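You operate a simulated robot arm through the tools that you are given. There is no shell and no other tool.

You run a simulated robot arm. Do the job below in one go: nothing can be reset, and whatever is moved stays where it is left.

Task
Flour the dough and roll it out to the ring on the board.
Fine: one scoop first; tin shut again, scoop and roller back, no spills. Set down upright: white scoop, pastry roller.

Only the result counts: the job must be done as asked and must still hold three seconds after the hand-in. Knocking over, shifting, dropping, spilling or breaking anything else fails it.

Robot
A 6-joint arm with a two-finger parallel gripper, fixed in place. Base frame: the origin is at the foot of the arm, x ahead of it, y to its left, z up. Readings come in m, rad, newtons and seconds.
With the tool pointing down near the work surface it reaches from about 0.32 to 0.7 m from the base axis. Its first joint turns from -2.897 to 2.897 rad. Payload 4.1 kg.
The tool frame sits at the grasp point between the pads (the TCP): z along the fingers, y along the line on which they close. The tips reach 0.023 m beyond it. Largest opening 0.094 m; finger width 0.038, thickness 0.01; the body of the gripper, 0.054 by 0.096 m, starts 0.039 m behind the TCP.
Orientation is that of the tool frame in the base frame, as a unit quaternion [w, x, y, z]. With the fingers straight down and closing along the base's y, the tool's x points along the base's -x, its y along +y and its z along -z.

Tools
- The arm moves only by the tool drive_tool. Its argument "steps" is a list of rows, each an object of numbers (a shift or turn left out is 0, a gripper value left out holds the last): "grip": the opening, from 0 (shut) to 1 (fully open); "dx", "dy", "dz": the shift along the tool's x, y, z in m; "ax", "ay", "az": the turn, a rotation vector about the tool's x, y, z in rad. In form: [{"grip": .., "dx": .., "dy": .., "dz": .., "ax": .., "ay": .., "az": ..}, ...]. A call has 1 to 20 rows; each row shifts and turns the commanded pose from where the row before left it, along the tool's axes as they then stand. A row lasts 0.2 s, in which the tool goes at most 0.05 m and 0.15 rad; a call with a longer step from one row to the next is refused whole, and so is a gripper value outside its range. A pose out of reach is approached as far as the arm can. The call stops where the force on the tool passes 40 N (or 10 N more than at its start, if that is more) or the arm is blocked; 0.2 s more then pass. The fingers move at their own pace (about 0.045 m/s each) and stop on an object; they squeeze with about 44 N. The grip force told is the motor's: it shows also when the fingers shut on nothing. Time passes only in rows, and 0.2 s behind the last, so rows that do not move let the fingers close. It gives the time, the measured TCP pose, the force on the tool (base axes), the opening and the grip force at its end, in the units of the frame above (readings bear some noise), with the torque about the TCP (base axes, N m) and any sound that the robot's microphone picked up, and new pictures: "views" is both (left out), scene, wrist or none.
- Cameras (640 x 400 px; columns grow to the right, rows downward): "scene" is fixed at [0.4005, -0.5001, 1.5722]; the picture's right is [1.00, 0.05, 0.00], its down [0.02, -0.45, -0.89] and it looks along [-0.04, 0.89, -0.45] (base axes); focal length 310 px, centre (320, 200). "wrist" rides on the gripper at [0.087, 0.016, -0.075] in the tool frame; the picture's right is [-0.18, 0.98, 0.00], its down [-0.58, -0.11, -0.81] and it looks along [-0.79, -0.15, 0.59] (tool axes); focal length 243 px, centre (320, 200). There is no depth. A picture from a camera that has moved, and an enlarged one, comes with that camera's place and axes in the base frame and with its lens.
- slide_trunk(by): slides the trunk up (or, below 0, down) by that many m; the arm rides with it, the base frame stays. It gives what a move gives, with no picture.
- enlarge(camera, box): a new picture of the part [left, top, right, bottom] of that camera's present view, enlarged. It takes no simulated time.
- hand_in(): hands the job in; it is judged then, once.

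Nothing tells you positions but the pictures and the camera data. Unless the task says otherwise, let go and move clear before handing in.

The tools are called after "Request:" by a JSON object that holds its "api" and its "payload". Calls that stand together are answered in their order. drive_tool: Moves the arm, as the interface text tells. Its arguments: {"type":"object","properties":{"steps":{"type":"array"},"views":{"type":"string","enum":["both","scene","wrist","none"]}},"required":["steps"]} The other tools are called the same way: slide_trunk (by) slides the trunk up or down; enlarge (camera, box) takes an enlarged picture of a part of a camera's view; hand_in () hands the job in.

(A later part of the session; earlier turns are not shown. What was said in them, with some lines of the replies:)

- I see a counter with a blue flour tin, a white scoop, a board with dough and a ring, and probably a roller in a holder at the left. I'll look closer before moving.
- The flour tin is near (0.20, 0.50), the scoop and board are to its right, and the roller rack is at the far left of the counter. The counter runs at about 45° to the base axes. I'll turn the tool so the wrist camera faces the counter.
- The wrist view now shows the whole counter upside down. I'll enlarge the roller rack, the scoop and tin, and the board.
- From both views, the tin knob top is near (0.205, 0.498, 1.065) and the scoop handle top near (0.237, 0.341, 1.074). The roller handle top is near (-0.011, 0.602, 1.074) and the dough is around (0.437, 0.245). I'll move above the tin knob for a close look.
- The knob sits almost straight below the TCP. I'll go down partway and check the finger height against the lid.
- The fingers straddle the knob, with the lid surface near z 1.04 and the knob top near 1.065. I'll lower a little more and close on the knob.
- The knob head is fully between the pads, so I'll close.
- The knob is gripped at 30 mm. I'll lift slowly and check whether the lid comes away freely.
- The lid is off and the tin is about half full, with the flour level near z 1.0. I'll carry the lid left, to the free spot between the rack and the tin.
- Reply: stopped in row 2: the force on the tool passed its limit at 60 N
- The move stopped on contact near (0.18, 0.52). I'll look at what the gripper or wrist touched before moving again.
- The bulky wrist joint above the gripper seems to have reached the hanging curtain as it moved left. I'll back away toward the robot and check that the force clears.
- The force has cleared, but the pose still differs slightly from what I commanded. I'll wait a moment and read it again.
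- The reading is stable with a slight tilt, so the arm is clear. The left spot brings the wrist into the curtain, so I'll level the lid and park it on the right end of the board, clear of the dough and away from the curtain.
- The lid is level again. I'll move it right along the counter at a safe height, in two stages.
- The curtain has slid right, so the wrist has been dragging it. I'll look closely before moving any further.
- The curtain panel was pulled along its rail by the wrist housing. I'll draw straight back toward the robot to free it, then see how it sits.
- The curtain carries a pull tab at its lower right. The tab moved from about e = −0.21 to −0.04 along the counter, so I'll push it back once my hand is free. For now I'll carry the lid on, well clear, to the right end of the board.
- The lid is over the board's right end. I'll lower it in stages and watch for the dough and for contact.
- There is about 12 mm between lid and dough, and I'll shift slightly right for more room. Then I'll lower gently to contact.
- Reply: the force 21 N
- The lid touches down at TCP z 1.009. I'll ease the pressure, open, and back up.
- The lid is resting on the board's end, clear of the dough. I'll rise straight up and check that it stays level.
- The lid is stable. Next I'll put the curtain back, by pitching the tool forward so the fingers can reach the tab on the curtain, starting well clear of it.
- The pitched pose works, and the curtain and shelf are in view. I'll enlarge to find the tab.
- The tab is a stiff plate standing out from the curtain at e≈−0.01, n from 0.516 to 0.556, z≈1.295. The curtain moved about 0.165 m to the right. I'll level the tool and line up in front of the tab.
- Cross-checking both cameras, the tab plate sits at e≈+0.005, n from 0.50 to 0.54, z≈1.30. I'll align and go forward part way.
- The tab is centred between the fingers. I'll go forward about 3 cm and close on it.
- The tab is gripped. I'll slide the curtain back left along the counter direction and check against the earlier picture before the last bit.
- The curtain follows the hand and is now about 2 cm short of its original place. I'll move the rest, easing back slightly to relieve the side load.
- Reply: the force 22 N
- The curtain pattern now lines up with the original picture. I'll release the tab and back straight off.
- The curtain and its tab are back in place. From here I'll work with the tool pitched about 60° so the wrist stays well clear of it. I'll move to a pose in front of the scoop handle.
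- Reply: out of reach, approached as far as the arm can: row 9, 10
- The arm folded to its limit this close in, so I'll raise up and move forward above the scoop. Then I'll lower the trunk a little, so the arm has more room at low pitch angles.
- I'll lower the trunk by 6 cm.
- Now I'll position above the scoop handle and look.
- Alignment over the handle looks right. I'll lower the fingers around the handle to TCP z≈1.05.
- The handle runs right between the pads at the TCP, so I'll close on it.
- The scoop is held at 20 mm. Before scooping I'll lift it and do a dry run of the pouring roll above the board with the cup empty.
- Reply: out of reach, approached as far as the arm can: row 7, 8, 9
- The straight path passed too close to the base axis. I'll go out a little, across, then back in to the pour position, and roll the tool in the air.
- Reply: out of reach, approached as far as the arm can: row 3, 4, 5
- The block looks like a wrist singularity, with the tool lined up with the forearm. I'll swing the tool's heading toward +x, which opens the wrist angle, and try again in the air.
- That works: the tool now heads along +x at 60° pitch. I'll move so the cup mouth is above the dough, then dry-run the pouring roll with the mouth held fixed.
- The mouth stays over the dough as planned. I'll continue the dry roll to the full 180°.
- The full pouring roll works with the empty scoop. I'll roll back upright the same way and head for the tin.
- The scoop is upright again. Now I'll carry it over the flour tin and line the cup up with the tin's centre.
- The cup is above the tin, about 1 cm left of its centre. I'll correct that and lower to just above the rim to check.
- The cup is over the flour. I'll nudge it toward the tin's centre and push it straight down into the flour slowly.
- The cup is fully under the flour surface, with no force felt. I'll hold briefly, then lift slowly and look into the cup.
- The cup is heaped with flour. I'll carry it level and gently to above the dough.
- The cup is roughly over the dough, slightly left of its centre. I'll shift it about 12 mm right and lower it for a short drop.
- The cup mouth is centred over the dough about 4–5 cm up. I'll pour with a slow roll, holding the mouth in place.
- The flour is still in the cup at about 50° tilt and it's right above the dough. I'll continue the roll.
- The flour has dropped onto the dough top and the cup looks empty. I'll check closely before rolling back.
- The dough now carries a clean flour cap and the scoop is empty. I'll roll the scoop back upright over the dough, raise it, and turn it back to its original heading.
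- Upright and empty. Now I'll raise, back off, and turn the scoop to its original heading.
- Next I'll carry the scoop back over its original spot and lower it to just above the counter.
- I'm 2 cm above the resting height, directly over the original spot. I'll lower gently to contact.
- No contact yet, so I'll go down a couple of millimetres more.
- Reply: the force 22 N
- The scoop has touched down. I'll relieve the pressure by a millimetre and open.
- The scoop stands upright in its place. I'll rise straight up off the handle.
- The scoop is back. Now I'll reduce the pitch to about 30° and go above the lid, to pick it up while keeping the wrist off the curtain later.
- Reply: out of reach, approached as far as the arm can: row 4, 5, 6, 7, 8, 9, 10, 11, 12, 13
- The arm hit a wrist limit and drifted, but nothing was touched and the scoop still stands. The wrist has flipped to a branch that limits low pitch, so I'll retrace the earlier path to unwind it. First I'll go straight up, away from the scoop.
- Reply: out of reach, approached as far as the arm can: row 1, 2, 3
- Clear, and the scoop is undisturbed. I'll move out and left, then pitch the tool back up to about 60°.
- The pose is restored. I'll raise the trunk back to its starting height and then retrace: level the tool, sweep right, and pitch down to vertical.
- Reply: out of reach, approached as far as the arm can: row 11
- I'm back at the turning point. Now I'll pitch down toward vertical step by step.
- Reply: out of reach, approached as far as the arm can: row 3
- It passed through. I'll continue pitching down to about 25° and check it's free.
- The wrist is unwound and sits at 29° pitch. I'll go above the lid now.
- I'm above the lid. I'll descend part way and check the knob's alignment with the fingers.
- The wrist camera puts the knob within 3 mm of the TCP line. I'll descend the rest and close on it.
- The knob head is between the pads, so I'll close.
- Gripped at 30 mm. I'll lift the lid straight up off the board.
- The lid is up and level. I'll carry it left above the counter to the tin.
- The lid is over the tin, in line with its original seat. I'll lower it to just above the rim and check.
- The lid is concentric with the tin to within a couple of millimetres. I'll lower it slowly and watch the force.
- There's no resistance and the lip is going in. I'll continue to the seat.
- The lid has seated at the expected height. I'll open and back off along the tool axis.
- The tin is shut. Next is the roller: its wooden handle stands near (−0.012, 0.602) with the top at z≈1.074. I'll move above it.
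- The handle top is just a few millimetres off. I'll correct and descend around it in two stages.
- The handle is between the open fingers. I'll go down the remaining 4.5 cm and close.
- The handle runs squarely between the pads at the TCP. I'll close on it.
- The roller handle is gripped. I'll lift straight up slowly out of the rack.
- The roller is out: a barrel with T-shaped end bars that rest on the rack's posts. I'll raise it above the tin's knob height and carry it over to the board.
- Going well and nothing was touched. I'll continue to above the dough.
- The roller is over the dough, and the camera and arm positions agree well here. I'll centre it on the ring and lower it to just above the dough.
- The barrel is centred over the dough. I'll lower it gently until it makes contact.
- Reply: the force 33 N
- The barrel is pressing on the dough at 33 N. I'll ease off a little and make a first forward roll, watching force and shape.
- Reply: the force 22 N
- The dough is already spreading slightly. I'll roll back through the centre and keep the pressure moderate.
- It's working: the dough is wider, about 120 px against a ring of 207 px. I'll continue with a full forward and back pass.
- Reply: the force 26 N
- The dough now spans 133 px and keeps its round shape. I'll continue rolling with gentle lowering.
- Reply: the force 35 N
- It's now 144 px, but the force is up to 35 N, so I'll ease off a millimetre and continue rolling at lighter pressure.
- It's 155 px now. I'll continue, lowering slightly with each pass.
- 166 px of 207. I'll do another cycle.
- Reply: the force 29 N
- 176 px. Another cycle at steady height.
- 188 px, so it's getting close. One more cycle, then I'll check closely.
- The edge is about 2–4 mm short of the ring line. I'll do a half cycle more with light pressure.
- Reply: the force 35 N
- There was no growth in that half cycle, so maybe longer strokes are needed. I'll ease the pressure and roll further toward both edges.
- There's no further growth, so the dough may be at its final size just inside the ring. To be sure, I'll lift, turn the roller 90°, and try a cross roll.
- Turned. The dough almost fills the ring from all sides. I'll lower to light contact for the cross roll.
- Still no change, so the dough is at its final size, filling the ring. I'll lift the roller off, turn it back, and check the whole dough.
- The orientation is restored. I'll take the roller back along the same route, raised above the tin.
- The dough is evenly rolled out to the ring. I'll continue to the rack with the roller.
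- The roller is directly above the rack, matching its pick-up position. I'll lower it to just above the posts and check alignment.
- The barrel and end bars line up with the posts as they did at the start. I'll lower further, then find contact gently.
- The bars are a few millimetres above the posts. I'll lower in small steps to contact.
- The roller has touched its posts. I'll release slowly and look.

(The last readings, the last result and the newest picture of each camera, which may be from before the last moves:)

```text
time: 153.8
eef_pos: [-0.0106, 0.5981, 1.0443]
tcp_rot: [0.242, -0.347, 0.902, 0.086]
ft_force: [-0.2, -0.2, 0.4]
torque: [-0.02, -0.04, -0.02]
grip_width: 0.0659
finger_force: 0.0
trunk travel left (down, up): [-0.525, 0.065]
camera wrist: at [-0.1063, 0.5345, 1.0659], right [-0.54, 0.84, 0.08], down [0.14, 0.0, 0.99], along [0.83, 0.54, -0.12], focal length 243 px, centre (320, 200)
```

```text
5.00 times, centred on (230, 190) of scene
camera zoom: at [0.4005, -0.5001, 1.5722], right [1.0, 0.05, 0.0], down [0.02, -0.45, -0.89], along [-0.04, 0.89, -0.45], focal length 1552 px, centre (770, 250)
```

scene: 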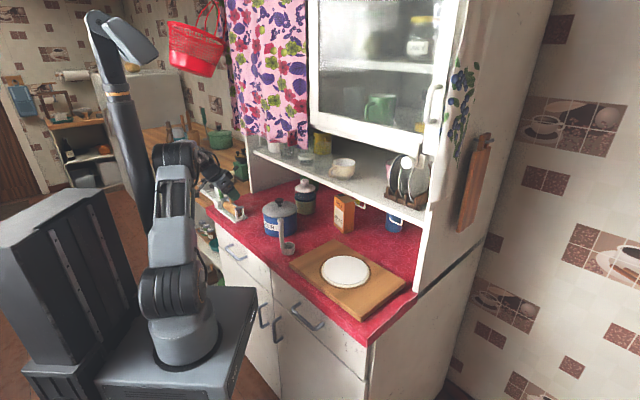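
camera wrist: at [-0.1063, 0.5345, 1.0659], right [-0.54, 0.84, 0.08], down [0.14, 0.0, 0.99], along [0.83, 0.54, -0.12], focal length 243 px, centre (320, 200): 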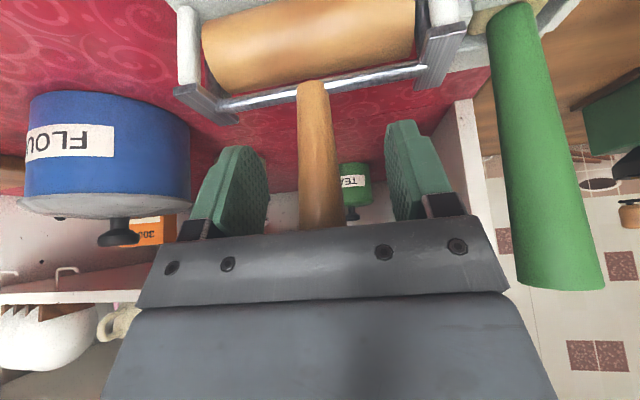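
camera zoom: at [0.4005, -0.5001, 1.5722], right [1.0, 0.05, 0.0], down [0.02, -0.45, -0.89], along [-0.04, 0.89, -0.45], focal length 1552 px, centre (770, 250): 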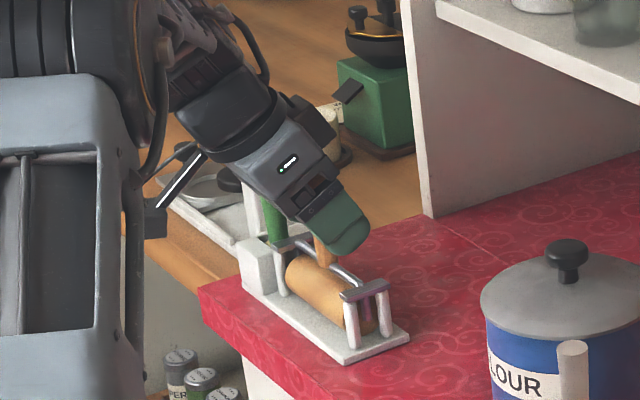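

The roller is seated on its posts as before. I'll rise straight up off the handle and verify everything.

Request:
{"api": "drive_tool", "payload": {"steps": [{"dx": -0.0124, "dy": -0.0004, "dz": -0.0217}, {"dx": -0.0165, "dy": -0.0005, "dz": -0.029}, {"dx": -0.0206, "dy": -0.0006, "dz": -0.0362}, {"dx": -0.0206, "dy": -0.0006, "dz": -0.0362}, {}]}}

Request:
{"api": "enlarge", "payload": {"camera": "scene", "box": [200, 150, 260, 230]}}

Request:
{"api": "enlarge", "payload": {"camera": "scene", "box": [240, 170, 400, 320]}}

Request:
{"api": "enlarge", "payload": {"camera": "scene", "box": [220, 90, 340, 210]}}

```text
time: 154.9
eef_pos: [-0.0157, 0.5958, 1.1854]
tcp_rot: [0.241, -0.347, 0.902, 0.086]
ft_force: [-0.2, -0.6, -0.1]
torque: [0.0, -0.01, 0.0]
grip_width: 0.0659
finger_force: 0.1
trunk travel left (down, up): [-0.525, 0.065]
camera wrist: at [-0.1106, 0.5342, 1.2079], right [-0.54, 0.84, 0.08], down [0.14, 0.0, 0.99], along [0.83, 0.54, -0.12], focal length 243 px, centre (320, 200)
```

scene: 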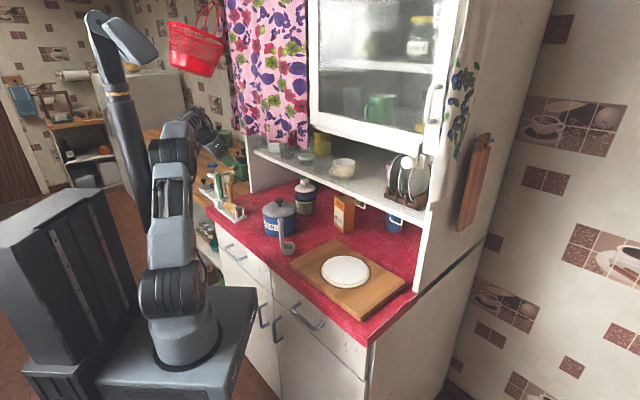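
wrist: 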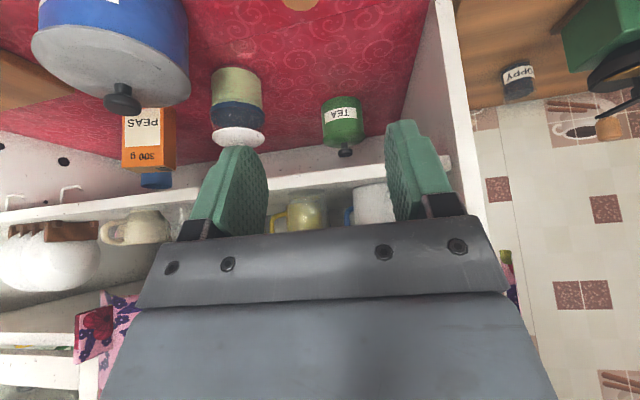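

```text
5.00 times, centred on (230, 190) of scene
camera zoom: at [0.4005, -0.5001, 1.5722], right [1.0, 0.05, 0.0], down [0.02, -0.45, -0.89], along [-0.04, 0.89, -0.45], focal length 1552 px, centre (770, 250)
```

zoom: 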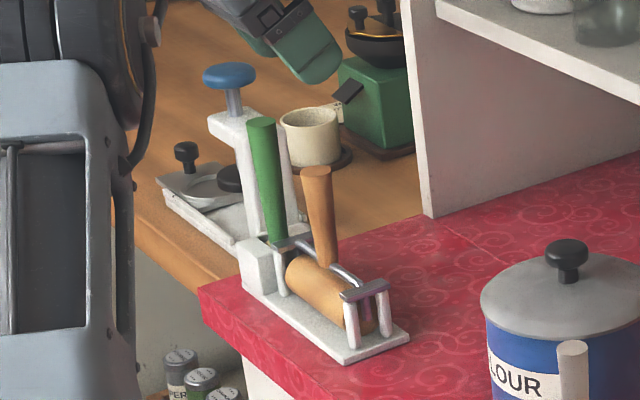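

```text
2.67 times, centred on (320, 245) of scene
camera zoom: at [0.4005, -0.5001, 1.5722], right [1.0, 0.05, 0.0], down [0.02, -0.45, -0.89], along [-0.04, 0.89, -0.45], focal length 828 px, centre (320, 80)
```

zoom: 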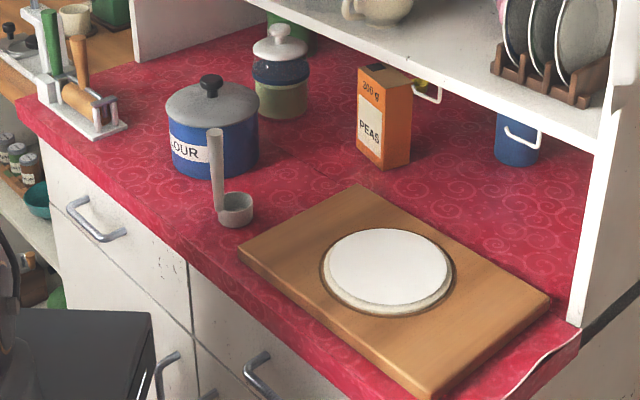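

```text
3.33 times, centred on (280, 150) of scene
camera zoom: at [0.4005, -0.5001, 1.5722], right [1.0, 0.05, 0.0], down [0.02, -0.45, -0.89], along [-0.04, 0.89, -0.45], focal length 1035 px, centre (453, 367)
```

zoom: 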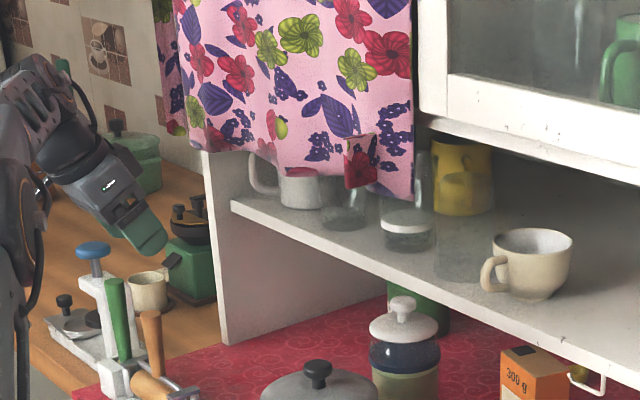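

The roller, scoop, tin and curtain are all in place. I'll take one closer look at the dough against the ring before handing in.

Request:
{"api": "enlarge", "payload": {"camera": "scene", "box": [315, 250, 375, 290]}}

Request:
{"api": "enlarge", "payload": {"camera": "scene", "box": [255, 190, 305, 260]}}

```text
10.00 times, centred on (345, 270) of scene
camera zoom: at [0.4005, -0.5001, 1.5722], right [1.0, 0.05, 0.0], down [0.02, -0.45, -0.89], along [-0.04, 0.89, -0.45], focal length 3104 px, centre (70, -500)
```

zoom: 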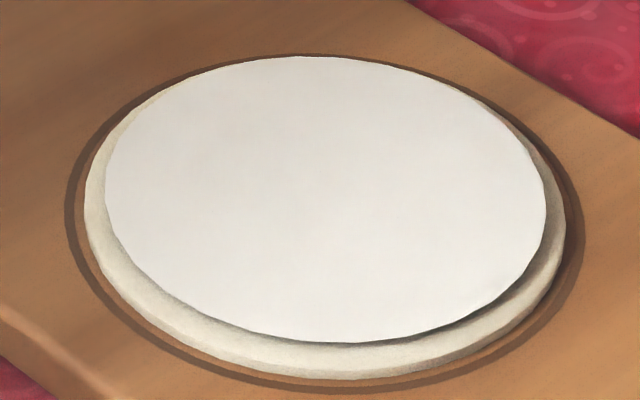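

```text
5.71 times, centred on (280, 225) of scene
camera zoom: at [0.4005, -0.5001, 1.5722], right [1.0, 0.05, 0.0], down [0.02, -0.45, -0.89], along [-0.04, 0.89, -0.45], focal length 1774 px, centre (549, 57)
```

zoom: 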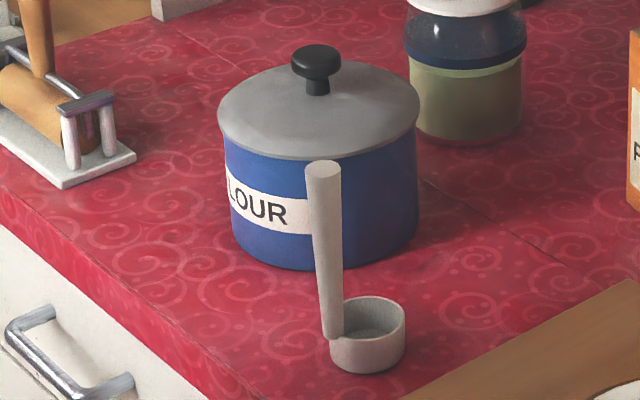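

The dough fills the ring evenly with its flour on top. The tin is shut, the scoop and roller stand upright in their places, the curtain is back, and the hand is clear. I'm handing in now.

Request:
{"api": "hand_in", "payload": {}}

```text
The job is handed in.
```

I floured the dough with one scoop, rolled it out to the ring, put everything back, and handed the job in. The hand-in gave no verdict.

- **Dough:** it stopped growing level with the ring's inner edge. More rolling, including a cross roll at 90°, made no difference.
- **Tin, scoop and roller:** the lid is seated on the tin. The scoop stands upright within a couple of millimetres of its original spot. The roller is back on its rack posts with its handle upright.
- **Spills:** I saw none in the pictures.
- **Curtain moved and put back:** while I was carrying the lid, the wrist caught the curtain's pull tab and dragged the curtain about 16 cm right. I slid it back by the tab until its pattern lined up with the earlier picture. If the judging counts that temporary shift, it could cost the job.

The lid rested on the right end of the board during the pour, clear of the dough.
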